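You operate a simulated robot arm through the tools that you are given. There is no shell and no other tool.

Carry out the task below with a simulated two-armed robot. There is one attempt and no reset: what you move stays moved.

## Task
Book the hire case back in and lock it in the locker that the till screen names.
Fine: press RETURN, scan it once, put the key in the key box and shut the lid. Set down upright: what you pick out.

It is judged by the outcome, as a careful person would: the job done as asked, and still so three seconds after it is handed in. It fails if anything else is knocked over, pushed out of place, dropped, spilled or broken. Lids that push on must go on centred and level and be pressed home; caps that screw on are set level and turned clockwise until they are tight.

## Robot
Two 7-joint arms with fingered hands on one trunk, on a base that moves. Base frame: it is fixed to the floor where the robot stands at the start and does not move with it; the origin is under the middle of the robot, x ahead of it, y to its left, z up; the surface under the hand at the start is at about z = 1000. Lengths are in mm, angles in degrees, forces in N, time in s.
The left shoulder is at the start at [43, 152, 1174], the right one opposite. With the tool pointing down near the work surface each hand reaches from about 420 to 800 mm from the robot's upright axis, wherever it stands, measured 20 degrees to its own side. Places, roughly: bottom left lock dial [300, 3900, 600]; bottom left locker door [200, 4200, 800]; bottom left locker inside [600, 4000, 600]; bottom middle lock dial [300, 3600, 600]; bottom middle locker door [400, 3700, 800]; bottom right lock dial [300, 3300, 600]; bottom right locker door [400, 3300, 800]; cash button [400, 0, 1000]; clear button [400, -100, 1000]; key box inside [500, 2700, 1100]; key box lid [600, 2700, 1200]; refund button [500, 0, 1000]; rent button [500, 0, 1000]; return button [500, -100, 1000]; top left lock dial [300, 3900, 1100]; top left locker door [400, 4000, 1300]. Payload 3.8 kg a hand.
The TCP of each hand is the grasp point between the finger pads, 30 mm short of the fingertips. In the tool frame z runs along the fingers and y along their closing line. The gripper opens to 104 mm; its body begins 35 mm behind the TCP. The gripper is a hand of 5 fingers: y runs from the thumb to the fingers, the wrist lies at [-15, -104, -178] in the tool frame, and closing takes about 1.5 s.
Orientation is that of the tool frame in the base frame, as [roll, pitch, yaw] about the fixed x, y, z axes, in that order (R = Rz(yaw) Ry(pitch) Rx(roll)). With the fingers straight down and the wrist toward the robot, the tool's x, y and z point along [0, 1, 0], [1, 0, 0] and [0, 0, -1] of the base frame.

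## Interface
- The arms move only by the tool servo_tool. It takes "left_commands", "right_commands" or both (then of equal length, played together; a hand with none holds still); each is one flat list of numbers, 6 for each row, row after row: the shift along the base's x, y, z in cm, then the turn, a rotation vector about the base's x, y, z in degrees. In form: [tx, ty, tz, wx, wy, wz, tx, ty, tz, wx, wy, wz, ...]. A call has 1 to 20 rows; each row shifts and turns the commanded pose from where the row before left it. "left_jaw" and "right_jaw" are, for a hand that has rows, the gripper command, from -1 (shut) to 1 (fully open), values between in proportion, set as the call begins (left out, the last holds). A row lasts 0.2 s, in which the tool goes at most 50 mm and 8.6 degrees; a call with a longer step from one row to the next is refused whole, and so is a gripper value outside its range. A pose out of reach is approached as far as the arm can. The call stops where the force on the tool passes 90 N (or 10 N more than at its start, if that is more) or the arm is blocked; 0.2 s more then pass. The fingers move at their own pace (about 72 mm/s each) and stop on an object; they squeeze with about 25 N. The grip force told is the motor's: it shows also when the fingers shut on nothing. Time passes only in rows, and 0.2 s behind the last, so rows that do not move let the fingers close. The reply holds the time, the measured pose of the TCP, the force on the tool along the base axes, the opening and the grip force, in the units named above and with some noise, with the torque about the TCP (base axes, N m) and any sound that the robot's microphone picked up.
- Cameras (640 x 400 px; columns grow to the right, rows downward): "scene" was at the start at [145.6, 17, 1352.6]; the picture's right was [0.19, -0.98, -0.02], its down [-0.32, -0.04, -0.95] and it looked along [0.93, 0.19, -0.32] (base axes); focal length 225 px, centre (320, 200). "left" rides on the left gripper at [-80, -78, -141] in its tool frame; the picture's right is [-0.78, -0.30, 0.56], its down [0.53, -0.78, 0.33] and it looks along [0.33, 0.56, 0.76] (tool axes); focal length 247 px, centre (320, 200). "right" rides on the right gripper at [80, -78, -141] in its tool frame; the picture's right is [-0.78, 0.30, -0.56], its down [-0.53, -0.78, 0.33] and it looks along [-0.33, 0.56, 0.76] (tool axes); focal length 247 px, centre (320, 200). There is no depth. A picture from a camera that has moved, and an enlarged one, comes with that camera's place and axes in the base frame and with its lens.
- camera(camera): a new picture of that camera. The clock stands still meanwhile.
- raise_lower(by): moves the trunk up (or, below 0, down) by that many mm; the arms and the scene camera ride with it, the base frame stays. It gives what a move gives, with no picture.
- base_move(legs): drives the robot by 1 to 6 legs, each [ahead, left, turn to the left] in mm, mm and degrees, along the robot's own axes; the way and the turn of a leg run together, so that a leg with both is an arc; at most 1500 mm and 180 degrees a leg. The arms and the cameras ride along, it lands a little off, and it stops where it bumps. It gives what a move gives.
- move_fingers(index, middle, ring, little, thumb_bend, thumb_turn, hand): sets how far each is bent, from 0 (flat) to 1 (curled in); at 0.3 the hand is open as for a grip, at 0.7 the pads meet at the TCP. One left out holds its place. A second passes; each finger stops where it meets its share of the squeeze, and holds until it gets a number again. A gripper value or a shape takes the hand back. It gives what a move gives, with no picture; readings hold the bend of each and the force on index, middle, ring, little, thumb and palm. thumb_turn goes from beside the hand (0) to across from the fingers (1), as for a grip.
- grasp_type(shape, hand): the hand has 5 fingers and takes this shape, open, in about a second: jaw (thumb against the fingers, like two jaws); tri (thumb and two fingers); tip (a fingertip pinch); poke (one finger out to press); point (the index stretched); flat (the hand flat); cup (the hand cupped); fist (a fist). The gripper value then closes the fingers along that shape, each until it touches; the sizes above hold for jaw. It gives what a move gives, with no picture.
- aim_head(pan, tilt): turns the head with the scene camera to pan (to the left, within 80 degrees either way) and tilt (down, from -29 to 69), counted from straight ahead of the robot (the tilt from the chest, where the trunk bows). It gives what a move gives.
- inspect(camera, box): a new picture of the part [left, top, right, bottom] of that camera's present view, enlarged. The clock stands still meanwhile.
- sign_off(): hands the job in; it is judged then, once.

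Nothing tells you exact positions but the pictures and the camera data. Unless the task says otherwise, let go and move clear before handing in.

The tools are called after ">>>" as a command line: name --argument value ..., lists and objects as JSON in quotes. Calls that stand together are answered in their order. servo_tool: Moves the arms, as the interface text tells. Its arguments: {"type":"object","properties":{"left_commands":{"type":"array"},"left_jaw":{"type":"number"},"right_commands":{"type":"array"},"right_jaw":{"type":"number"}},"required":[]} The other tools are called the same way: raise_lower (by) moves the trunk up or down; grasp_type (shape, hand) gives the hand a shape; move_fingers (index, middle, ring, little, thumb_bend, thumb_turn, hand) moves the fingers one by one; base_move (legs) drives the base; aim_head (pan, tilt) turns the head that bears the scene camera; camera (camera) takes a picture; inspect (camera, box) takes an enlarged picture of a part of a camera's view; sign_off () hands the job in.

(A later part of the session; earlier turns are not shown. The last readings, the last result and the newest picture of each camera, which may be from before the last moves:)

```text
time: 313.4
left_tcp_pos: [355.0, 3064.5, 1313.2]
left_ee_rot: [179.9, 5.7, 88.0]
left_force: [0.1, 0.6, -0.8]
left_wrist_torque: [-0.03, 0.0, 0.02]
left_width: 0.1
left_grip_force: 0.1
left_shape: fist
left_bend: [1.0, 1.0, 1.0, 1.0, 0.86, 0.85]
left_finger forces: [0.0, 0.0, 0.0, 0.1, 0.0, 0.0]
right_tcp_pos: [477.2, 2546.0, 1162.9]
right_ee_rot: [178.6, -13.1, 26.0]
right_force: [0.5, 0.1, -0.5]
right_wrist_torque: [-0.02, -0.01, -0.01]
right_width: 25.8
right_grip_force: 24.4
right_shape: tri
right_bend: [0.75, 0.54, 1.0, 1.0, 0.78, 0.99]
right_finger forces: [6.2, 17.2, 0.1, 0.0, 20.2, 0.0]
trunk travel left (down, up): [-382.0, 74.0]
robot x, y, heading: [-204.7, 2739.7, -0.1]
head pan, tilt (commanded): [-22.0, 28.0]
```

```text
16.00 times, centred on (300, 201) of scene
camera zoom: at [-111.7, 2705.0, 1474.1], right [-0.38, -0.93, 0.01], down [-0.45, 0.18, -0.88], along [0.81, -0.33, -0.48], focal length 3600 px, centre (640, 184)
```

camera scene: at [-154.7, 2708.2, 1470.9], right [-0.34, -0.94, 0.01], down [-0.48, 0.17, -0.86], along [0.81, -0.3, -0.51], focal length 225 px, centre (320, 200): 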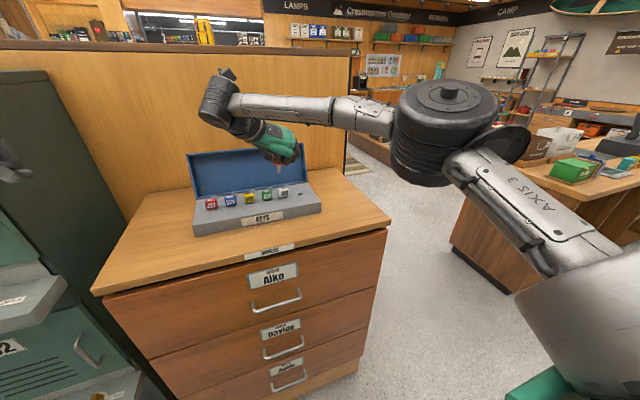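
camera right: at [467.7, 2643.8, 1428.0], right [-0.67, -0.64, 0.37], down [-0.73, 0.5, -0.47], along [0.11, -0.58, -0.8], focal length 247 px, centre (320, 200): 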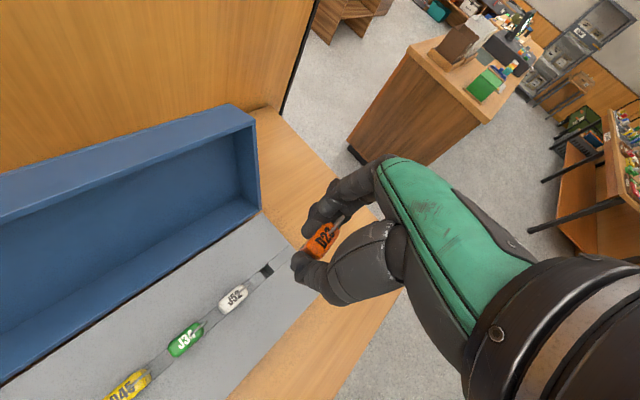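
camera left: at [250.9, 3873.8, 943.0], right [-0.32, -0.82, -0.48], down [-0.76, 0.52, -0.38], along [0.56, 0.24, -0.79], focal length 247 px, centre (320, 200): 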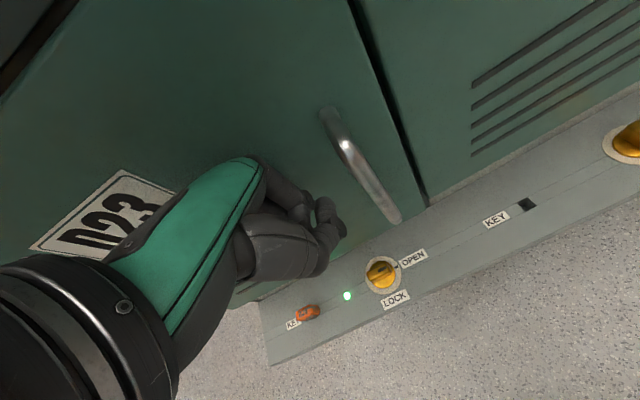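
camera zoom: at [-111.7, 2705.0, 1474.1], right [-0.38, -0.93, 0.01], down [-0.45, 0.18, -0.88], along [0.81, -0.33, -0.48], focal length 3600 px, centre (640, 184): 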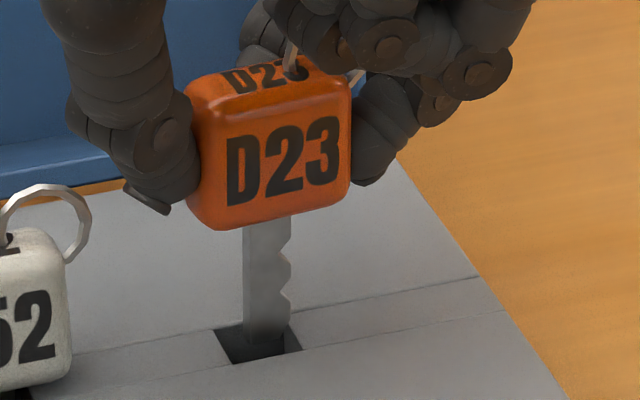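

No resistance yet and the tip is inside the outline. Nudging 1 mm left and lowering further.

>>> servo_tool --right_commands '[0, 0.1, -0.3, 0, 0, 0, 0, 0, 0, 0, 0, 0]'

>>> inspect --camera "scene" --box '[292, 194, 308, 208]'

>>> servo_tool --right_commands '[0, 0, -0.3, 0, 0, 0, 0, 0, 0, 0, 0, 0]'

>>> inspect --camera "scene" --box '[292, 194, 308, 208]'

```text
time: 314.0
left_tcp_pos: [355.0, 3064.3, 1312.6]
left_ee_rot: [179.9, 5.8, 88.0]
left_force: [-0.3, 0.2, 0.5]
left_wrist_torque: [0.03, 0.0, 0.03]
left_width: 0.0
left_grip_force: 0.1
left_shape: fist
left_bend: [1.0, 1.0, 1.0, 1.0, 0.86, 0.85]
left_finger forces: [0.1, 0.0, 0.0, 0.0, 0.0, 0.0]
right_tcp_pos: [477.4, 2546.2, 1160.5]
right_ee_rot: [178.5, -13.1, 26.0]
right_force: [-0.8, 0.8, -0.2]
right_wrist_torque: [-0.01, 0.03, 0.0]
right_width: 25.9
right_grip_force: 24.7
right_shape: tri
right_bend: [0.75, 0.54, 1.0, 1.0, 0.78, 0.99]
right_finger forces: [6.2, 17.1, 0.1, 0.1, 20.1, 0.0]
trunk travel left (down, up): [-382.0, 74.0]
robot x, y, heading: [-205.3, 2740.6, 0.0]
head pan, tilt (commanded): [-22.0, 28.0]
```

```text
16.00 times, centred on (300, 201) of scene
camera zoom: at [-111.7, 2705.0, 1474.1], right [-0.38, -0.93, 0.01], down [-0.45, 0.18, -0.88], along [0.81, -0.33, -0.48], focal length 3600 px, centre (640, 184)
```

zoom: 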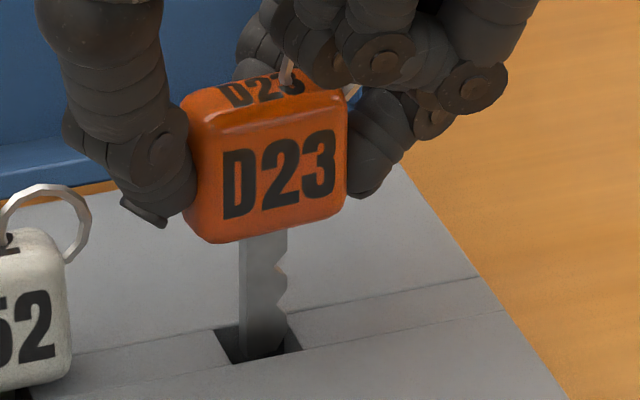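

```text
time: 314.6
left_tcp_pos: [353.2, 3063.7, 1314.2]
left_ee_rot: [179.9, 5.7, 88.0]
left_force: [-0.4, -0.6, -0.4]
left_wrist_torque: [0.01, 0.0, 0.0]
left_width: 0.0
left_grip_force: 0.1
left_shape: fist
left_bend: [1.0, 1.0, 1.0, 1.0, 0.86, 0.85]
left_finger forces: [0.0, 0.0, 0.0, 0.0, 0.1, 0.1]
right_tcp_pos: [475.9, 2548.1, 1158.3]
right_ee_rot: [178.6, -13.3, 26.0]
right_force: [-0.4, -0.2, 0.1]
right_wrist_torque: [0.02, 0.0, 0.02]
right_width: 26.0
right_grip_force: 25.1
right_shape: tri
right_bend: [0.75, 0.54, 1.0, 1.0, 0.78, 0.99]
right_finger forces: [6.2, 17.1, 0.0, 0.0, 20.2, 0.1]
trunk travel left (down, up): [-382.0, 74.0]
robot x, y, heading: [-203.9, 2736.7, -0.3]
head pan, tilt (commanded): [-22.0, 28.0]
```

```text
16.00 times, centred on (300, 201) of scene
camera zoom: at [-111.7, 2704.9, 1474.1], right [-0.38, -0.93, 0.01], down [-0.45, 0.18, -0.88], along [0.81, -0.33, -0.48], focal length 3600 px, centre (640, 184)
```

zoom: 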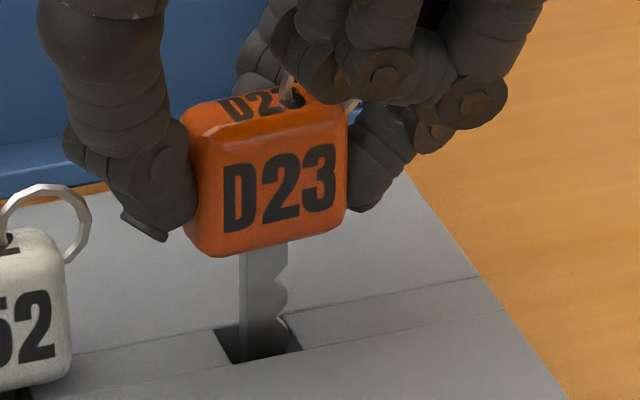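

The blade is going into the hole freely. Lowering on in small steps.

>>> servo_tool --right_commands '[0, 0, -0.3, 0, 0, 0, 0, 0, -0.3, 0, 0, 0, 0, 0, 0, 0, 0, 0]'

>>> inspect --camera "scene" --box '[292, 194, 308, 208]'

>>> servo_tool --right_commands '[0, 0, -0.3, 0, 0, 0, 0, 0, -0.3, 0, 0, 0, 0, 0, 0, 0, 0, 0]'

>>> inspect --camera "scene" --box '[292, 194, 308, 208]'

```text
time: 315.4
left_tcp_pos: [354.3, 3064.8, 1313.3]
left_ee_rot: [179.9, 5.8, 88.0]
left_force: [0.5, 0.6, 0.1]
left_wrist_torque: [0.02, 0.0, -0.01]
left_width: 0.0
left_grip_force: 0.0
left_shape: fist
left_bend: [1.0, 1.0, 1.0, 1.0, 0.86, 0.85]
left_finger forces: [0.0, 0.0, 0.0, 0.1, 0.0, 0.0]
right_tcp_pos: [477.0, 2547.6, 1151.6]
right_ee_rot: [178.6, -13.2, 26.0]
right_force: [-0.2, 0.1, -0.6]
right_wrist_torque: [-0.04, 0.0, -0.04]
right_width: 26.0
right_grip_force: 25.2
right_shape: tri
right_bend: [0.75, 0.54, 1.0, 1.0, 0.78, 0.99]
right_finger forces: [6.2, 17.1, 0.1, 0.0, 20.3, 0.0]
trunk travel left (down, up): [-382.0, 74.0]
robot x, y, heading: [-204.1, 2737.7, -0.2]
head pan, tilt (commanded): [-22.0, 28.0]
```

```text
16.00 times, centred on (300, 201) of scene
camera zoom: at [-111.8, 2704.9, 1474.1], right [-0.38, -0.93, 0.01], down [-0.45, 0.18, -0.88], along [0.81, -0.33, -0.48], focal length 3600 px, centre (640, 184)
```

zoom: 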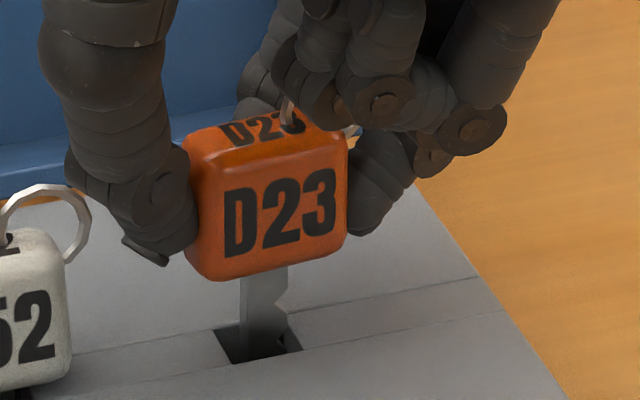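

```text
time: 316.2
left_tcp_pos: [354.6, 3064.8, 1312.9]
left_ee_rot: [179.9, 5.7, 87.9]
left_force: [-0.2, -0.7, 0.4]
left_wrist_torque: [-0.01, -0.03, 0.03]
left_width: 0.1
left_grip_force: 0.1
left_shape: fist
left_bend: [1.0, 1.0, 1.0, 1.0, 0.86, 0.85]
left_finger forces: [0.0, 0.0, 0.0, 0.0, 0.0, 0.0]
right_tcp_pos: [477.2, 2547.5, 1145.5]
right_ee_rot: [178.5, -13.2, 26.1]
right_force: [0.2, -0.8, -1.5]
right_wrist_torque: [-0.01, -0.01, 0.0]
right_width: 25.7
right_grip_force: 25.1
right_shape: tri
right_bend: [0.75, 0.54, 1.0, 1.0, 0.78, 0.99]
right_finger forces: [6.3, 17.2, 0.0, 0.0, 20.1, 0.1]
trunk travel left (down, up): [-382.0, 74.0]
robot x, y, heading: [-203.1, 2738.0, 0.1]
head pan, tilt (commanded): [-22.0, 28.0]
```

```text
16.00 times, centred on (300, 201) of scene
camera zoom: at [-111.8, 2704.9, 1474.1], right [-0.38, -0.93, 0.01], down [-0.45, 0.18, -0.88], along [0.81, -0.33, -0.48], focal length 3600 px, centre (640, 184)
```

zoom: 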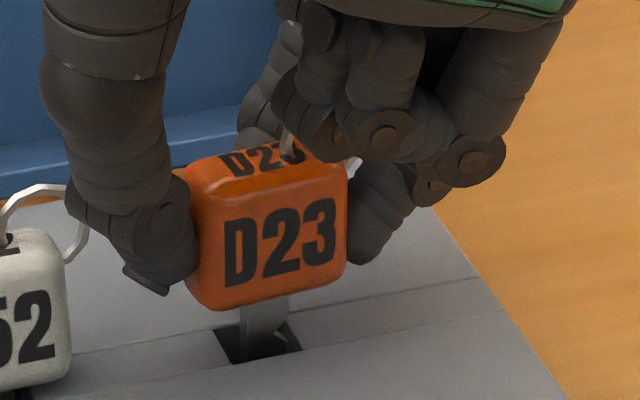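

About 10 mm left to seat. The thumb passes close to the J52 key's ring, so I go on in 3 mm steps and watch that key.

>>> servo_tool --right_commands '[0, 0, -0.3, 0, 0, 0, 0, 0, 0, 0, 0, 0]'

>>> inspect --camera "scene" --box '[284, 192, 308, 212]'

>>> servo_tool --right_commands '[0, 0, -0.3, 0, 0, 0, 0, 0, 0, 0, 0, 0]'

>>> inspect --camera "scene" --box '[284, 192, 308, 212]'

```text
time: 316.8
left_tcp_pos: [353.4, 3065.5, 1313.4]
left_ee_rot: [179.9, 5.6, 88.0]
left_force: [-0.6, -0.3, 0.3]
left_wrist_torque: [0.02, -0.01, 0.03]
left_width: 0.0
left_grip_force: 0.0
left_shape: fist
left_bend: [1.0, 1.0, 1.0, 1.0, 0.86, 0.85]
left_finger forces: [0.0, 0.1, 0.0, 0.0, 0.1, 0.1]
right_tcp_pos: [477.1, 2546.7, 1141.4]
right_ee_rot: [178.4, -13.2, 26.0]
right_force: [-1.0, 0.1, -0.8]
right_wrist_torque: [-0.01, -0.02, 0.04]
right_width: 25.9
right_grip_force: 24.8
right_shape: tri
right_bend: [0.75, 0.54, 1.0, 1.0, 0.78, 0.99]
right_finger forces: [6.2, 17.1, 0.0, 0.0, 20.2, 0.0]
trunk travel left (down, up): [-382.0, 74.0]
robot x, y, heading: [-205.9, 2742.3, -0.0]
head pan, tilt (commanded): [-22.0, 28.0]
```

```text
16.00 times, centred on (296, 202) of scene
camera zoom: at [-111.7, 2704.9, 1474.1], right [-0.38, -0.93, 0.01], down [-0.45, 0.18, -0.88], along [0.81, -0.33, -0.48], focal length 3600 px, centre (704, 168)
```

zoom: 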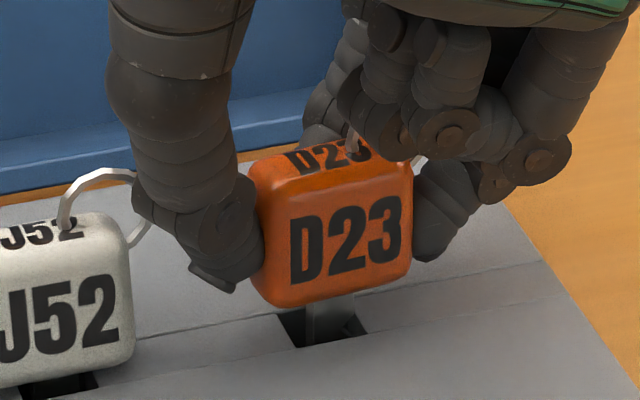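

```text
time: 317.4
left_tcp_pos: [354.3, 3065.6, 1314.0]
left_ee_rot: [180.0, 5.7, 88.1]
left_force: [-0.5, 0.4, 0.0]
left_wrist_torque: [0.0, -0.03, 0.04]
left_width: 0.0
left_grip_force: 0.0
left_shape: fist
left_bend: [1.0, 1.0, 1.0, 1.0, 0.86, 0.85]
left_finger forces: [0.0, 0.0, 0.1, 0.0, 0.0, 0.0]
right_tcp_pos: [476.3, 2546.4, 1140.0]
right_ee_rot: [178.5, -13.2, 26.0]
right_force: [-0.3, 0.3, -0.8]
right_wrist_torque: [0.01, 0.01, -0.01]
right_width: 25.8
right_grip_force: 24.9
right_shape: tri
right_bend: [0.75, 0.54, 1.0, 1.0, 0.78, 0.99]
right_finger forces: [6.2, 17.3, 0.0, 0.0, 20.3, 0.0]
trunk travel left (down, up): [-382.0, 74.0]
robot x, y, heading: [-204.1, 2738.2, 0.1]
head pan, tilt (commanded): [-22.0, 28.0]
```

```text
16.00 times, centred on (296, 202) of scene
camera zoom: at [-111.7, 2704.9, 1474.1], right [-0.38, -0.93, 0.01], down [-0.45, 0.18, -0.88], along [0.81, -0.33, -0.48], focal length 3600 px, centre (704, 168)
```

zoom: 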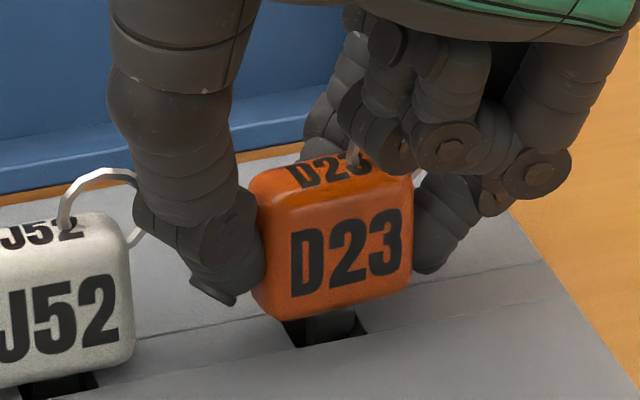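

Nearly seated: the gap under the fob is close to that under J52. Last few millimetres.

>>> servo_tool --right_commands '[0, 0, -0.2, 0, 0, 0, 0, 0, 0, 0, 0, 0]'

>>> servo_tool --right_commands '[0, 0, -0.2, 0, 0, 0, 0, 0, 0, 0, 0, 0]'

>>> inspect --camera "scene" --box '[284, 192, 308, 212]'

```text
time: 318.0
left_tcp_pos: [353.7, 3065.0, 1313.8]
left_ee_rot: [180.0, 5.6, 87.9]
left_force: [-1.0, 0.2, 0.6]
left_wrist_torque: [0.03, 0.0, 0.01]
left_width: 0.1
left_grip_force: 0.1
left_shape: fist
left_bend: [1.0, 1.0, 1.0, 1.0, 0.86, 0.85]
left_finger forces: [0.1, 0.0, 0.1, 0.1, 0.1, 0.0]
right_tcp_pos: [476.3, 2546.3, 1137.9]
right_ee_rot: [178.4, -13.2, 26.0]
right_force: [-0.7, 0.1, -0.9]
right_wrist_torque: [0.01, 0.0, -0.03]
right_width: 25.9
right_grip_force: 25.0
right_shape: tri
right_bend: [0.75, 0.54, 1.0, 1.0, 0.78, 0.99]
right_finger forces: [6.2, 17.1, 0.1, 0.0, 20.2, 0.1]
trunk travel left (down, up): [-382.0, 74.0]
robot x, y, heading: [-205.0, 2741.5, -0.0]
head pan, tilt (commanded): [-22.0, 28.0]
```

```text
time: 318.6
left_tcp_pos: [352.7, 3064.0, 1313.6]
left_ee_rot: [179.9, 5.7, 88.1]
left_force: [0.0, -0.1, 0.4]
left_wrist_torque: [0.02, -0.01, -0.01]
left_width: 0.0
left_grip_force: 0.1
left_shape: fist
left_bend: [1.0, 1.0, 1.0, 1.0, 0.86, 0.85]
left_finger forces: [0.0, 0.0, 0.0, 0.1, 0.0, 0.0]
right_tcp_pos: [477.6, 2547.2, 1136.2]
right_ee_rot: [178.5, -13.2, 26.0]
right_force: [-1.1, 0.4, 0.0]
right_wrist_torque: [-0.01, 0.0, -0.04]
right_width: 26.0
right_grip_force: 24.9
right_shape: tri
right_bend: [0.75, 0.54, 1.0, 1.0, 0.78, 0.99]
right_finger forces: [6.3, 17.3, 0.0, 0.0, 20.3, 0.0]
trunk travel left (down, up): [-382.0, 74.0]
robot x, y, heading: [-208.5, 2737.4, -0.3]
head pan, tilt (commanded): [-22.0, 28.0]
```

```text
16.00 times, centred on (296, 202) of scene
camera zoom: at [-111.9, 2705.0, 1474.1], right [-0.38, -0.93, 0.01], down [-0.45, 0.18, -0.88], along [0.81, -0.33, -0.48], focal length 3600 px, centre (704, 168)
```

zoom: 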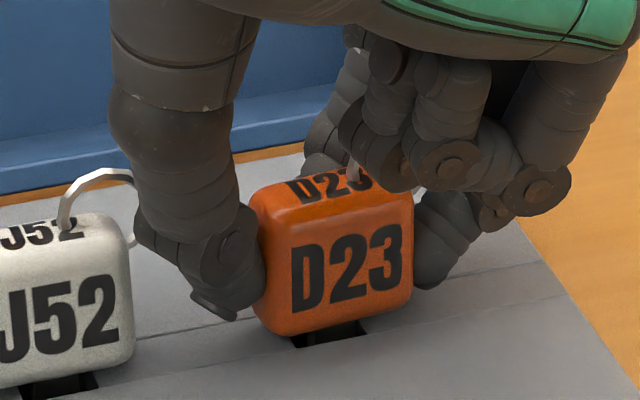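

>>> servo_tool --right_commands '[0, 0, -0.15, 0, 0, 0, 0, 0, 0, 0, 0, 0]'

>>> servo_tool --right_commands '[0, 0, -0.15, 0, 0, 0, 0, 0, 0, 0, 0, 0]'

>>> inspect --camera "scene" --box '[284, 192, 308, 212]'

```text
time: 319.2
left_tcp_pos: [353.5, 3064.4, 1313.4]
left_ee_rot: [179.8, 5.7, 87.9]
left_force: [-0.6, 0.1, 0.4]
left_wrist_torque: [0.03, -0.02, -0.01]
left_width: 0.1
left_grip_force: 0.2
left_shape: fist
left_bend: [1.0, 1.0, 1.0, 1.0, 0.86, 0.85]
left_finger forces: [0.0, 0.0, 0.1, 0.0, 0.0, 0.1]
right_tcp_pos: [476.9, 2546.2, 1135.2]
right_ee_rot: [178.5, -13.4, 26.0]
right_force: [0.6, -0.1, 6.4]
right_wrist_torque: [-0.06, -0.07, 0.05]
right_width: 26.0
right_grip_force: 25.4
right_shape: tri
right_bend: [0.75, 0.54, 1.0, 1.0, 0.78, 0.99]
right_finger forces: [6.9, 17.9, 0.0, 0.0, 20.7, 0.0]
trunk travel left (down, up): [-382.0, 74.0]
robot x, y, heading: [-207.6, 2740.8, -0.0]
head pan, tilt (commanded): [-22.0, 28.0]
```

```text
time: 319.8
left_tcp_pos: [351.8, 3065.3, 1314.9]
left_ee_rot: [179.8, 5.7, 88.0]
left_force: [-0.2, 0.3, 0.4]
left_wrist_torque: [0.02, 0.0, -0.05]
left_width: 0.0
left_grip_force: 0.1
left_shape: fist
left_bend: [1.0, 1.0, 1.0, 1.0, 0.86, 0.85]
left_finger forces: [0.0, 0.0, 0.0, 0.1, 0.0, 0.0]
right_tcp_pos: [477.3, 2547.7, 1135.4]
right_ee_rot: [178.4, -13.3, 26.0]
right_force: [1.9, 0.0, 15.0]
right_wrist_torque: [-0.12, -0.16, 0.03]
right_width: 26.3
right_grip_force: 24.8
right_shape: tri
right_bend: [0.75, 0.53, 1.0, 1.0, 0.78, 0.99]
right_finger forces: [7.5, 18.6, 0.0, 0.0, 21.7, 0.1]
trunk travel left (down, up): [-382.0, 74.0]
robot x, y, heading: [-202.4, 2739.7, -0.1]
head pan, tilt (commanded): [-22.0, 28.0]
```

```text
16.00 times, centred on (296, 202) of scene
camera zoom: at [-113.9, 2705.6, 1474.3], right [-0.38, -0.93, 0.01], down [-0.45, 0.18, -0.88], along [0.81, -0.33, -0.48], focal length 3600 px, centre (704, 168)
```

zoom: 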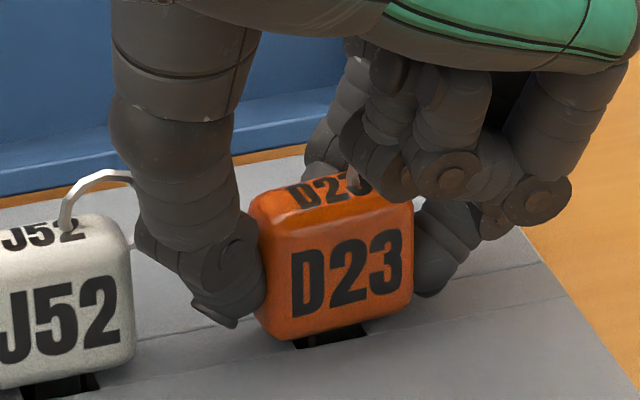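

It's seated (15 N on the tray). The thumb is beside J52, so I'll release by opening only index and middle on the free side, after easing the pressure.

>>> servo_tool --right_commands '[0, 0, 0.25, 0, 0, 0, 0, 0, 0, 0, 0, 0]'

>>> move_fingers --hand "right" --index 0.6 --middle 0.4

>>> inspect --camera "scene" --box '[280, 185, 320, 215]'

>>> inspect --camera "right" --box '[230, 180, 380, 300]'

```text
time: 320.4
left_tcp_pos: [353.1, 3065.4, 1313.1]
left_ee_rot: [179.7, 5.7, 88.0]
left_force: [-0.4, 0.2, 0.9]
left_wrist_torque: [0.01, 0.01, 0.01]
left_width: 0.3
left_grip_force: 0.1
left_shape: fist
left_bend: [1.0, 1.0, 1.0, 1.0, 0.86, 0.85]
left_finger forces: [0.0, 0.1, 0.0, 0.0, 0.0, 0.0]
right_tcp_pos: [475.2, 2547.0, 1135.0]
right_ee_rot: [178.5, -13.2, 26.1]
right_force: [1.1, 0.1, 8.0]
right_wrist_torque: [-0.04, -0.1, -0.01]
right_width: 25.8
right_grip_force: 25.0
right_shape: tri
right_bend: [0.75, 0.53, 1.0, 1.0, 0.78, 0.99]
right_finger forces: [6.9, 18.2, 0.1, 0.0, 21.1, 0.1]
trunk travel left (down, up): [-382.0, 74.0]
robot x, y, heading: [-204.8, 2743.1, -0.1]
head pan, tilt (commanded): [-22.0, 28.0]
```

```text
time: 321.4
left_tcp_pos: [352.0, 3068.5, 1313.3]
left_ee_rot: [179.8, 5.9, 87.9]
left_force: [-0.3, 0.2, 0.2]
left_wrist_torque: [0.01, 0.02, -0.01]
left_width: 0.1
left_grip_force: 0.0
left_shape: fist
left_bend: [1.0, 1.0, 1.0, 1.0, 0.86, 0.85]
left_finger forces: [0.0, 0.1, 0.0, 0.1, 0.0, 0.0]
right_tcp_pos: [476.3, 2551.5, 1136.7]
right_ee_rot: [178.4, -13.2, 26.3]
right_force: [-1.7, 18.1, 5.5]
right_wrist_torque: [0.31, 0.02, 0.21]
right_width: 10.0
right_grip_force: 9.9
right_shape: fingers
right_bend: [0.59, 0.4, 1.0, 1.0, 0.83, 1.0]
right_finger forces: [2.7, 0.0, 0.0, 0.1, 17.7, 0.1]
trunk travel left (down, up): [-382.0, 74.0]
robot x, y, heading: [-201.7, 2738.3, 0.1]
head pan, tilt (commanded): [-22.0, 28.0]
```

```text
13.33 times, centred on (300, 200) of scene
camera zoom: at [-112.9, 2710.0, 1474.3], right [-0.37, -0.93, 0.01], down [-0.45, 0.17, -0.88], along [0.81, -0.33, -0.48], focal length 3000 px, centre (587, 200)
```

zoom: 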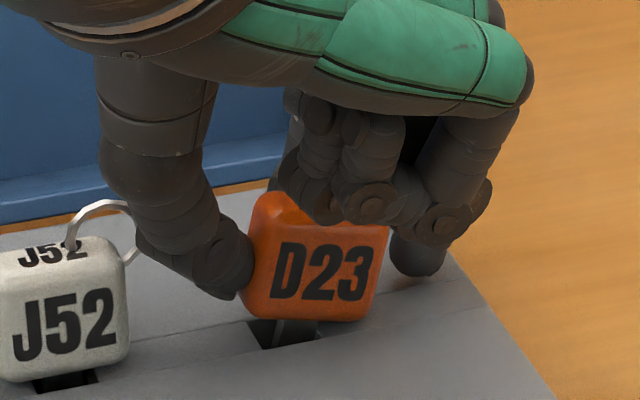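

```text
3.33 times, centred on (305, 240) of right
camera zoom: at [481.5, 2646.6, 1289.0], right [-0.67, -0.64, 0.37], down [-0.73, 0.49, -0.47], along [0.12, -0.59, -0.8], focal length 823 px, centre (370, 67)
```

zoom: 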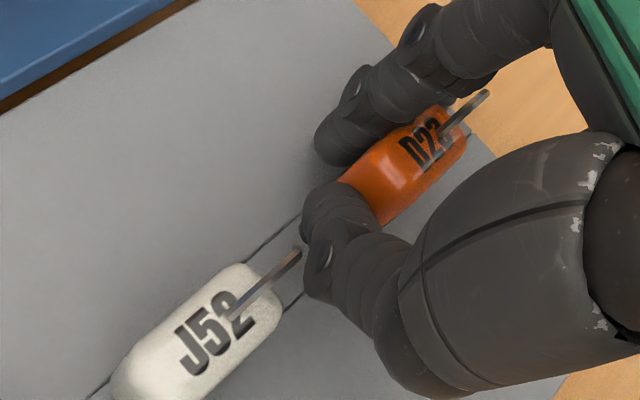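

The thumb kept pushing and is tipping the fob, so I back the thumb off at once and open the index fully.

>>> move_fingers --hand "right" --thumb_bend 0.765 --index 0.4 --middle 0.3

>>> inspect --camera "scene" --box '[280, 185, 320, 215]'

>>> inspect --camera "right" --box '[230, 180, 380, 300]'

```text
time: 322.4
left_tcp_pos: [351.5, 3067.9, 1312.9]
left_ee_rot: [179.8, 5.8, 87.9]
left_force: [0.3, 0.2, -1.5]
left_wrist_torque: [0.04, -0.02, 0.04]
left_width: 0.1
left_grip_force: 0.0
left_shape: fist
left_bend: [1.0, 1.0, 1.0, 1.0, 0.86, 0.85]
left_finger forces: [0.1, 0.0, 0.0, 0.0, 0.0, 0.1]
right_tcp_pos: [476.2, 2548.1, 1135.5]
right_ee_rot: [178.3, -13.3, 26.0]
right_force: [-0.4, 12.0, 10.2]
right_wrist_torque: [0.31, -0.11, 0.1]
right_width: 38.0
right_grip_force: 6.4
right_shape: fingers
right_bend: [0.4, 0.3, 1.0, 1.0, 0.73, 0.99]
right_finger forces: [0.1, 0.0, 0.0, 0.0, 13.3, 0.1]
trunk travel left (down, up): [-382.0, 74.0]
robot x, y, heading: [-206.6, 2735.3, 0.2]
head pan, tilt (commanded): [-22.0, 28.0]
```

```text
13.33 times, centred on (300, 200) of scene
camera zoom: at [-113.7, 2708.5, 1474.3], right [-0.38, -0.93, 0.01], down [-0.45, 0.17, -0.88], along [0.81, -0.33, -0.48], focal length 3000 px, centre (587, 200)
```

zoom: 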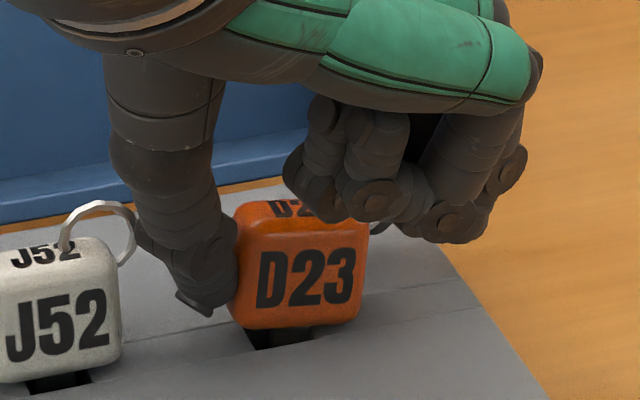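

```text
3.33 times, centred on (305, 240) of right
camera zoom: at [481.1, 2643.9, 1289.6], right [-0.67, -0.64, 0.37], down [-0.73, 0.5, -0.47], along [0.12, -0.59, -0.8], focal length 823 px, centre (370, 67)
```

zoom: 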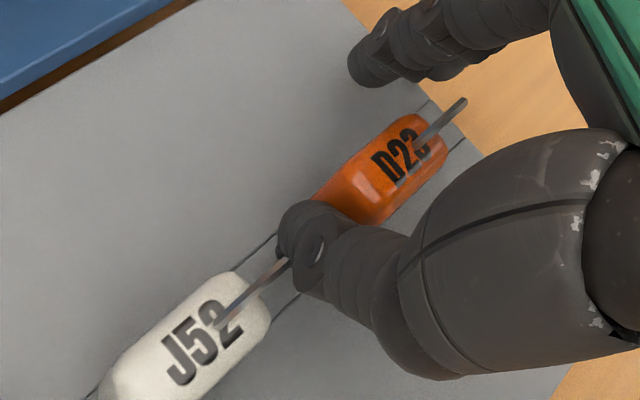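

The thumb is still bearing on the fob (13 N). I'll ease it back slightly more, just enough to unload, without reaching J52.

>>> move_fingers --hand "right" --thumb_bend 0.71

>>> inspect --camera "scene" --box '[280, 185, 320, 215]'

>>> inspect --camera "right" --box '[230, 180, 380, 300]'

```text
time: 323.4
left_tcp_pos: [354.1, 3066.6, 1312.8]
left_ee_rot: [179.9, 5.9, 88.0]
left_force: [-0.5, -0.1, -0.4]
left_wrist_torque: [-0.06, 0.01, -0.02]
left_width: 0.3
left_grip_force: 0.0
left_shape: fist
left_bend: [1.0, 1.0, 1.0, 1.0, 0.86, 0.85]
left_finger forces: [0.0, 0.0, 0.0, 0.0, 0.1, 0.0]
right_tcp_pos: [477.9, 2547.3, 1135.8]
right_ee_rot: [178.4, -13.2, 26.0]
right_force: [1.5, 6.1, 3.9]
right_wrist_torque: [0.14, -0.1, -0.01]
right_width: 42.3
right_grip_force: 3.1
right_shape: fingers
right_bend: [0.4, 0.3, 1.0, 1.0, 0.69, 1.0]
right_finger forces: [0.0, 0.1, 0.0, 0.0, 6.4, 0.1]
trunk travel left (down, up): [-382.0, 74.0]
robot x, y, heading: [-200.3, 2739.7, -0.0]
head pan, tilt (commanded): [-22.0, 28.0]
```

```text
13.33 times, centred on (300, 200) of scene
camera zoom: at [-112.4, 2706.7, 1474.1], right [-0.38, -0.93, 0.01], down [-0.45, 0.18, -0.88], along [0.81, -0.33, -0.48], focal length 3000 px, centre (587, 200)
```

zoom: 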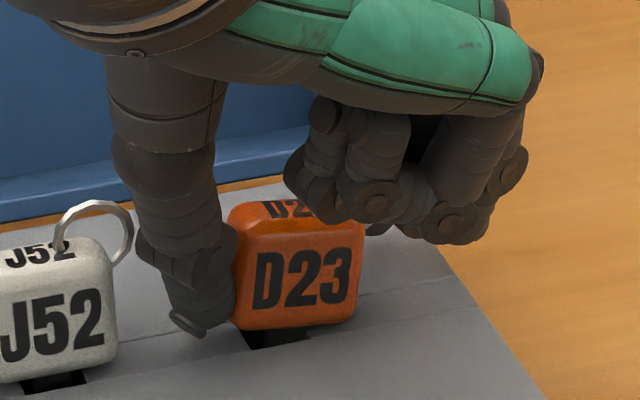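

```text
3.33 times, centred on (305, 240) of right
camera zoom: at [482.2, 2642.1, 1288.4], right [-0.67, -0.64, 0.37], down [-0.73, 0.5, -0.47], along [0.11, -0.59, -0.8], focal length 823 px, centre (370, 67)
```

zoom: 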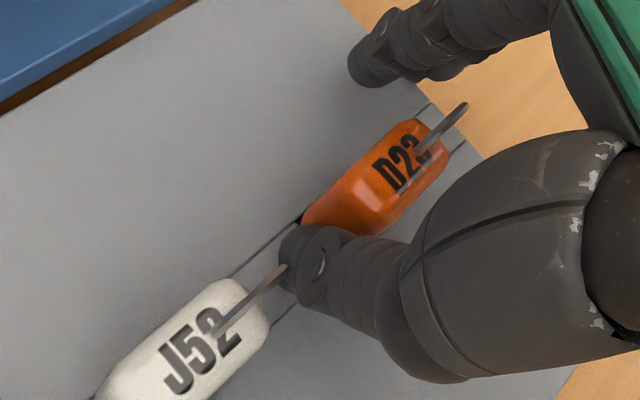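

>>> move_fingers --hand "right" --thumb_bend 0.67

>>> inspect --camera "scene" --box '[276, 185, 316, 215]'

```text
time: 324.4
left_tcp_pos: [353.8, 3065.2, 1312.9]
left_ee_rot: [179.9, 5.7, 88.0]
left_force: [-0.1, -0.5, -0.2]
left_wrist_torque: [0.0, -0.05, -0.03]
left_width: 0.1
left_grip_force: 0.0
left_shape: fist
left_bend: [1.0, 1.0, 1.0, 1.0, 0.86, 0.85]
left_finger forces: [0.0, 0.1, 0.0, 0.1, 0.0, 0.1]
right_tcp_pos: [477.2, 2546.4, 1136.0]
right_ee_rot: [178.4, -13.3, 26.0]
right_force: [-0.3, 1.9, 0.8]
right_wrist_torque: [0.09, -0.02, 0.01]
right_width: 46.1
right_grip_force: 1.7
right_shape: fingers
right_bend: [0.4, 0.3, 1.0, 1.0, 0.65, 1.0]
right_finger forces: [0.1, 0.0, 0.0, 0.0, 2.6, 0.0]
trunk travel left (down, up): [-382.0, 74.0]
robot x, y, heading: [-206.9, 2739.2, -0.1]
head pan, tilt (commanded): [-22.0, 28.0]
```

```text
13.33 times, centred on (296, 200) of scene
camera zoom: at [-112.1, 2705.7, 1474.1], right [-0.38, -0.93, 0.01], down [-0.45, 0.18, -0.88], along [0.81, -0.33, -0.48], focal length 3000 px, centre (640, 200)
```

zoom: 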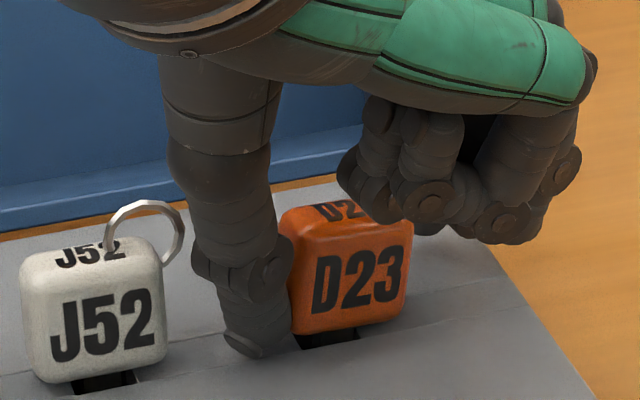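

Contact is down to 2.6 N and both keys stand upright. I'll move the hand 1.5 mm left to free the fob completely.

>>> servo_tool --right_commands '[0, 0.15, 0.1, 0, 0, 0, 0, 0, 0, 0, 0, 0]'

>>> inspect --camera "scene" --box '[276, 185, 316, 215]'

```text
time: 325.0
left_tcp_pos: [354.4, 3065.7, 1313.8]
left_ee_rot: [179.9, 5.7, 88.1]
left_force: [-0.4, 0.2, 0.2]
left_wrist_torque: [0.02, 0.0, 0.03]
left_width: 0.0
left_grip_force: 0.1
left_shape: fist
left_bend: [1.0, 1.0, 1.0, 1.0, 0.86, 0.85]
left_finger forces: [0.0, 0.0, 0.1, 0.0, 0.0, 0.1]
right_tcp_pos: [477.4, 2547.7, 1136.1]
right_ee_rot: [178.4, -13.2, 26.1]
right_force: [-0.6, 1.7, 0.7]
right_wrist_torque: [0.05, 0.03, -0.01]
right_width: 45.1
right_grip_force: 1.1
right_shape: fingers
right_bend: [0.4, 0.3, 1.0, 1.0, 0.65, 1.0]
right_finger forces: [0.1, 0.1, 0.0, 0.0, 1.5, 0.0]
trunk travel left (down, up): [-382.0, 74.0]
robot x, y, heading: [-200.2, 2739.9, -0.2]
head pan, tilt (commanded): [-22.0, 28.0]
```

```text
13.33 times, centred on (296, 200) of scene
camera zoom: at [-111.8, 2705.3, 1474.1], right [-0.38, -0.93, 0.01], down [-0.45, 0.18, -0.88], along [0.81, -0.33, -0.48], focal length 3000 px, centre (640, 200)
```

zoom: 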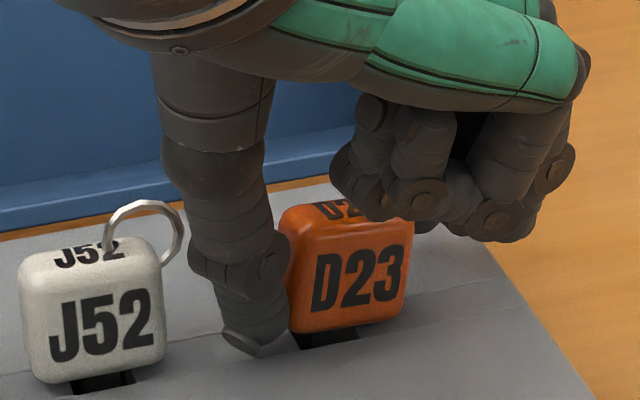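

>>> servo_tool --right_commands '[0, 0.05, 0.4, 0, 0, 0, 0, 0, 0, 0, 0, 0]'

>>> inspect --camera "scene" --box '[276, 185, 316, 215]'

```text
time: 325.6
left_tcp_pos: [354.1, 3063.6, 1313.9]
left_ee_rot: [179.9, 5.7, 88.0]
left_force: [0.1, -0.5, 0.3]
left_wrist_torque: [0.04, -0.02, 0.01]
left_width: 0.2
left_grip_force: 0.0
left_shape: fist
left_bend: [1.0, 1.0, 1.0, 1.0, 0.86, 0.85]
left_finger forces: [0.0, 0.1, 0.0, 0.1, 0.0, 0.0]
right_tcp_pos: [476.9, 2548.1, 1140.0]
right_ee_rot: [178.5, -13.1, 26.1]
right_force: [-0.5, 1.3, 0.1]
right_wrist_torque: [-0.01, 0.0, 0.01]
right_width: 44.6
right_grip_force: 0.2
right_shape: fingers
right_bend: [0.4, 0.3, 1.0, 1.0, 0.66, 1.0]
right_finger forces: [0.0, 0.1, 0.1, 0.0, 0.8, 0.0]
trunk travel left (down, up): [-382.0, 74.0]
robot x, y, heading: [-202.8, 2743.5, 0.0]
head pan, tilt (commanded): [-22.0, 28.0]
```

```text
13.33 times, centred on (296, 200) of scene
camera zoom: at [-111.8, 2705.2, 1474.1], right [-0.38, -0.93, 0.01], down [-0.45, 0.18, -0.88], along [0.81, -0.33, -0.48], focal length 3000 px, centre (640, 200)
```

zoom: 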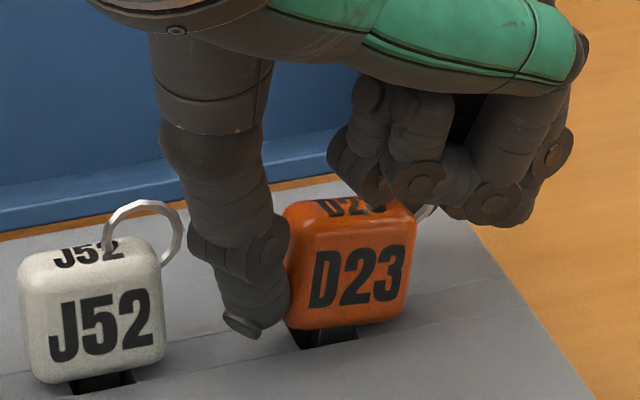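

>>> move_fingers --hand "right" --thumb_bend 0.64

>>> servo_tool --right_commands '[0, 0, 0.3, 0, 0, 0, 0, 0, 0.4, 0, 0, 0, 0, 0, 0, 0, 0, 0]'

>>> inspect --camera "scene" --box '[276, 185, 316, 215]'

```text
time: 326.6
left_tcp_pos: [354.2, 3064.8, 1314.7]
left_ee_rot: [179.9, 5.7, 88.0]
left_force: [-0.3, 0.6, -0.3]
left_wrist_torque: [-0.02, 0.03, 0.0]
left_width: 0.0
left_grip_force: 0.1
left_shape: fist
left_bend: [1.0, 1.0, 1.0, 1.0, 0.86, 0.85]
left_finger forces: [0.0, 0.0, 0.0, 0.0, 0.1, 0.1]
right_tcp_pos: [477.3, 2548.5, 1139.6]
right_ee_rot: [178.5, -13.2, 26.1]
right_force: [0.3, 0.9, -0.4]
right_wrist_torque: [-0.01, -0.02, -0.04]
right_width: 46.3
right_grip_force: 0.0
right_shape: fingers
right_bend: [0.4, 0.3, 1.0, 1.0, 0.64, 1.0]
right_finger forces: [0.0, 0.1, 0.0, 0.1, 0.1, 0.0]
trunk travel left (down, up): [-382.0, 74.0]
robot x, y, heading: [-205.5, 2739.7, -0.0]
head pan, tilt (commanded): [-22.0, 28.0]
```

```text
time: 327.4
left_tcp_pos: [353.7, 3063.1, 1313.8]
left_ee_rot: [179.9, 5.8, 88.0]
left_force: [0.2, -0.4, 0.4]
left_wrist_torque: [-0.04, -0.01, -0.03]
left_width: 0.0
left_grip_force: 0.1
left_shape: fist
left_bend: [1.0, 1.0, 1.0, 1.0, 0.86, 0.85]
left_finger forces: [0.0, 0.1, 0.0, 0.0, 0.0, 0.0]
right_tcp_pos: [477.1, 2547.9, 1147.8]
right_ee_rot: [178.5, -13.2, 26.1]
right_force: [-0.3, 0.6, 1.4]
right_wrist_torque: [0.0, 0.01, 0.0]
right_width: 46.4
right_grip_force: 0.1
right_shape: fingers
right_bend: [0.4, 0.3, 1.0, 1.0, 0.64, 1.0]
right_finger forces: [0.0, 0.0, 0.0, 0.0, 0.0, 0.0]
trunk travel left (down, up): [-382.0, 74.0]
robot x, y, heading: [-201.8, 2739.0, -0.2]
head pan, tilt (commanded): [-22.0, 28.0]
```

```text
13.33 times, centred on (296, 200) of scene
camera zoom: at [-111.8, 2705.0, 1474.1], right [-0.38, -0.93, 0.01], down [-0.45, 0.18, -0.88], along [0.81, -0.33, -0.48], focal length 3000 px, centre (640, 200)
```

zoom: 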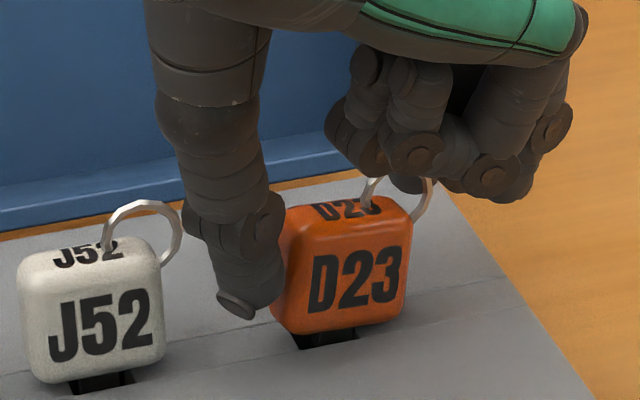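

The D23 key now stands by itself in its slot as the hand rises. I'll keep lifting slowly, checking that its ring isn't caught.

>>> servo_tool --right_commands '[0, 0, 0.6, 0, 0, 0, 0, 0, 0.8, 0, 0, 0, 0, 0, 0, 0, 0, 0]'

>>> inspect --camera "scene" --box '[276, 180, 316, 210]'

>>> inspect --camera "right" --box '[230, 180, 380, 300]'

```text
time: 328.2
left_tcp_pos: [354.3, 3065.4, 1313.3]
left_ee_rot: [179.9, 5.6, 88.0]
left_force: [0.8, 0.0, -0.2]
left_wrist_torque: [-0.02, 0.01, 0.03]
left_width: 0.0
left_grip_force: 0.0
left_shape: fist
left_bend: [1.0, 1.0, 1.0, 1.0, 0.86, 0.85]
left_finger forces: [0.1, 0.0, 0.1, 0.0, 0.1, 0.0]
right_tcp_pos: [477.1, 2548.0, 1161.0]
right_ee_rot: [178.5, -13.2, 26.0]
right_force: [0.3, 0.1, -0.7]
right_wrist_torque: [-0.01, -0.03, 0.01]
right_width: 46.7
right_grip_force: 0.1
right_shape: fingers
right_bend: [0.4, 0.3, 1.0, 1.0, 0.64, 1.0]
right_finger forces: [0.0, 0.1, 0.0, 0.0, 0.0, 0.0]
trunk travel left (down, up): [-382.0, 74.0]
robot x, y, heading: [-205.9, 2744.0, 0.1]
head pan, tilt (commanded): [-22.0, 28.0]
```

```text
13.33 times, centred on (296, 195) of scene
camera zoom: at [-111.7, 2704.9, 1474.1], right [-0.38, -0.93, 0.01], down [-0.45, 0.18, -0.88], along [0.81, -0.33, -0.48], focal length 3000 px, centre (640, 267)
```

zoom: 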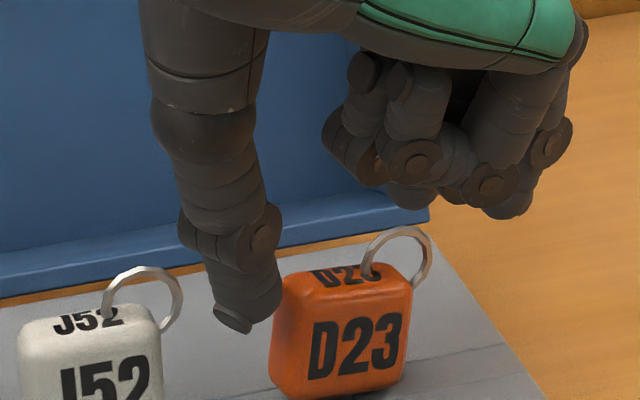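

```text
3.33 times, centred on (305, 240) of right
camera zoom: at [482.9, 2642.8, 1314.1], right [-0.67, -0.64, 0.37], down [-0.73, 0.5, -0.47], along [0.11, -0.58, -0.8], focal length 823 px, centre (370, 67)
```

zoom: 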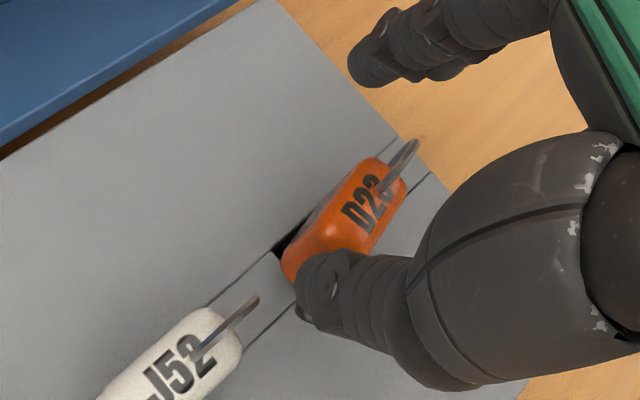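

The key is free and stands in line with the others. Raising the hand well clear, then viewing the box.

>>> servo_tool --right_commands '[0, 0, 2, 0, 0, 0, 0, 0, 3.5, 0, 0, 0, 0, 0, 4, 0, 0, 0, -1, 0, 4, 0, 0, 0, -2, 0, 3, 0, 0, 0, 0, 0, 0, 0, 0, 0]'

>>> base_move --legs '[[-200, 0, 0]]'

>>> camera --camera "scene"

>>> inspect --camera "scene" --box '[220, 110, 360, 220]'

>>> camera --camera "right"

```text
time: 329.6
left_tcp_pos: [354.0, 3065.1, 1312.2]
left_ee_rot: [179.8, 5.8, 88.0]
left_force: [-0.4, 0.2, 0.4]
left_wrist_torque: [-0.01, 0.04, -0.01]
left_width: 0.1
left_grip_force: 0.0
left_shape: fist
left_bend: [1.0, 1.0, 1.0, 1.0, 0.86, 0.85]
left_finger forces: [0.0, 0.0, 0.0, 0.0, 0.0, 0.1]
right_tcp_pos: [446.9, 2548.4, 1325.5]
right_ee_rot: [178.5, -13.2, 26.1]
right_force: [-0.4, -0.7, 0.2]
right_wrist_torque: [-0.02, 0.0, 0.02]
right_width: 46.4
right_grip_force: 0.1
right_shape: fingers
right_bend: [0.4, 0.3, 1.0, 1.0, 0.64, 1.0]
right_finger forces: [0.0, 0.1, 0.0, 0.0, 0.0, 0.0]
trunk travel left (down, up): [-382.0, 74.0]
robot x, y, heading: [-205.4, 2742.0, -0.1]
head pan, tilt (commanded): [-22.0, 28.0]
```

```text
time: 331.2
left_tcp_pos: [155.5, 3065.7, 1312.3]
left_ee_rot: [-179.9, 5.6, 88.0]
left_force: [-0.3, 0.0, -0.2]
left_wrist_torque: [-0.02, -0.04, 0.02]
left_width: 0.1
left_grip_force: 0.0
left_shape: fist
left_bend: [1.0, 1.0, 1.0, 1.0, 0.86, 0.85]
left_finger forces: [0.0, 0.1, 0.0, 0.1, 0.0, 0.0]
right_tcp_pos: [250.1, 2547.7, 1324.5]
right_ee_rot: [178.5, -13.1, 26.1]
right_force: [0.0, -0.1, -0.5]
right_wrist_torque: [-0.02, 0.02, -0.02]
right_width: 46.3
right_grip_force: 0.0
right_shape: fingers
right_bend: [0.4, 0.3, 1.0, 1.0, 0.64, 1.0]
right_finger forces: [0.0, 0.0, 0.1, 0.0, 0.1, 0.0]
trunk travel left (down, up): [-382.0, 74.0]
robot x, y, heading: [-404.8, 2737.2, 0.1]
head pan, tilt (commanded): [-22.0, 28.0]
```

```text
taken
camera scene: at [-308.8, 2705.2, 1473.6], right [-0.37, -0.93, 0.01], down [-0.45, 0.18, -0.87], along [0.81, -0.33, -0.49], focal length 225 px, centre (320, 200)
```

scene: 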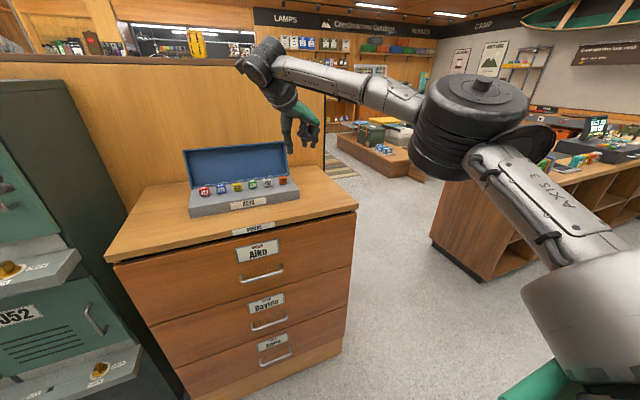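

```text
3.64 times, centred on (290, 165) of scene
camera zoom: at [-308.8, 2705.2, 1473.6], right [-0.37, -0.93, 0.01], down [-0.45, 0.18, -0.87], along [0.81, -0.33, -0.49], focal length 818 px, centre (429, 327)
```

zoom: 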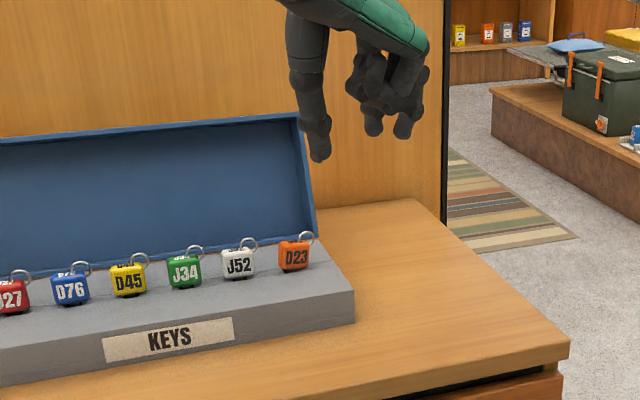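

```text
taken
camera right: at [256.8, 2643.3, 1477.0], right [-0.67, -0.64, 0.37], down [-0.73, 0.5, -0.46], along [0.11, -0.58, -0.8], focal length 247 px, centre (320, 200)
```

right: 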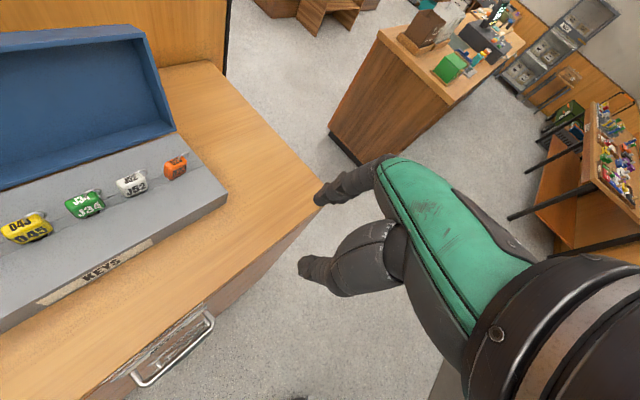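

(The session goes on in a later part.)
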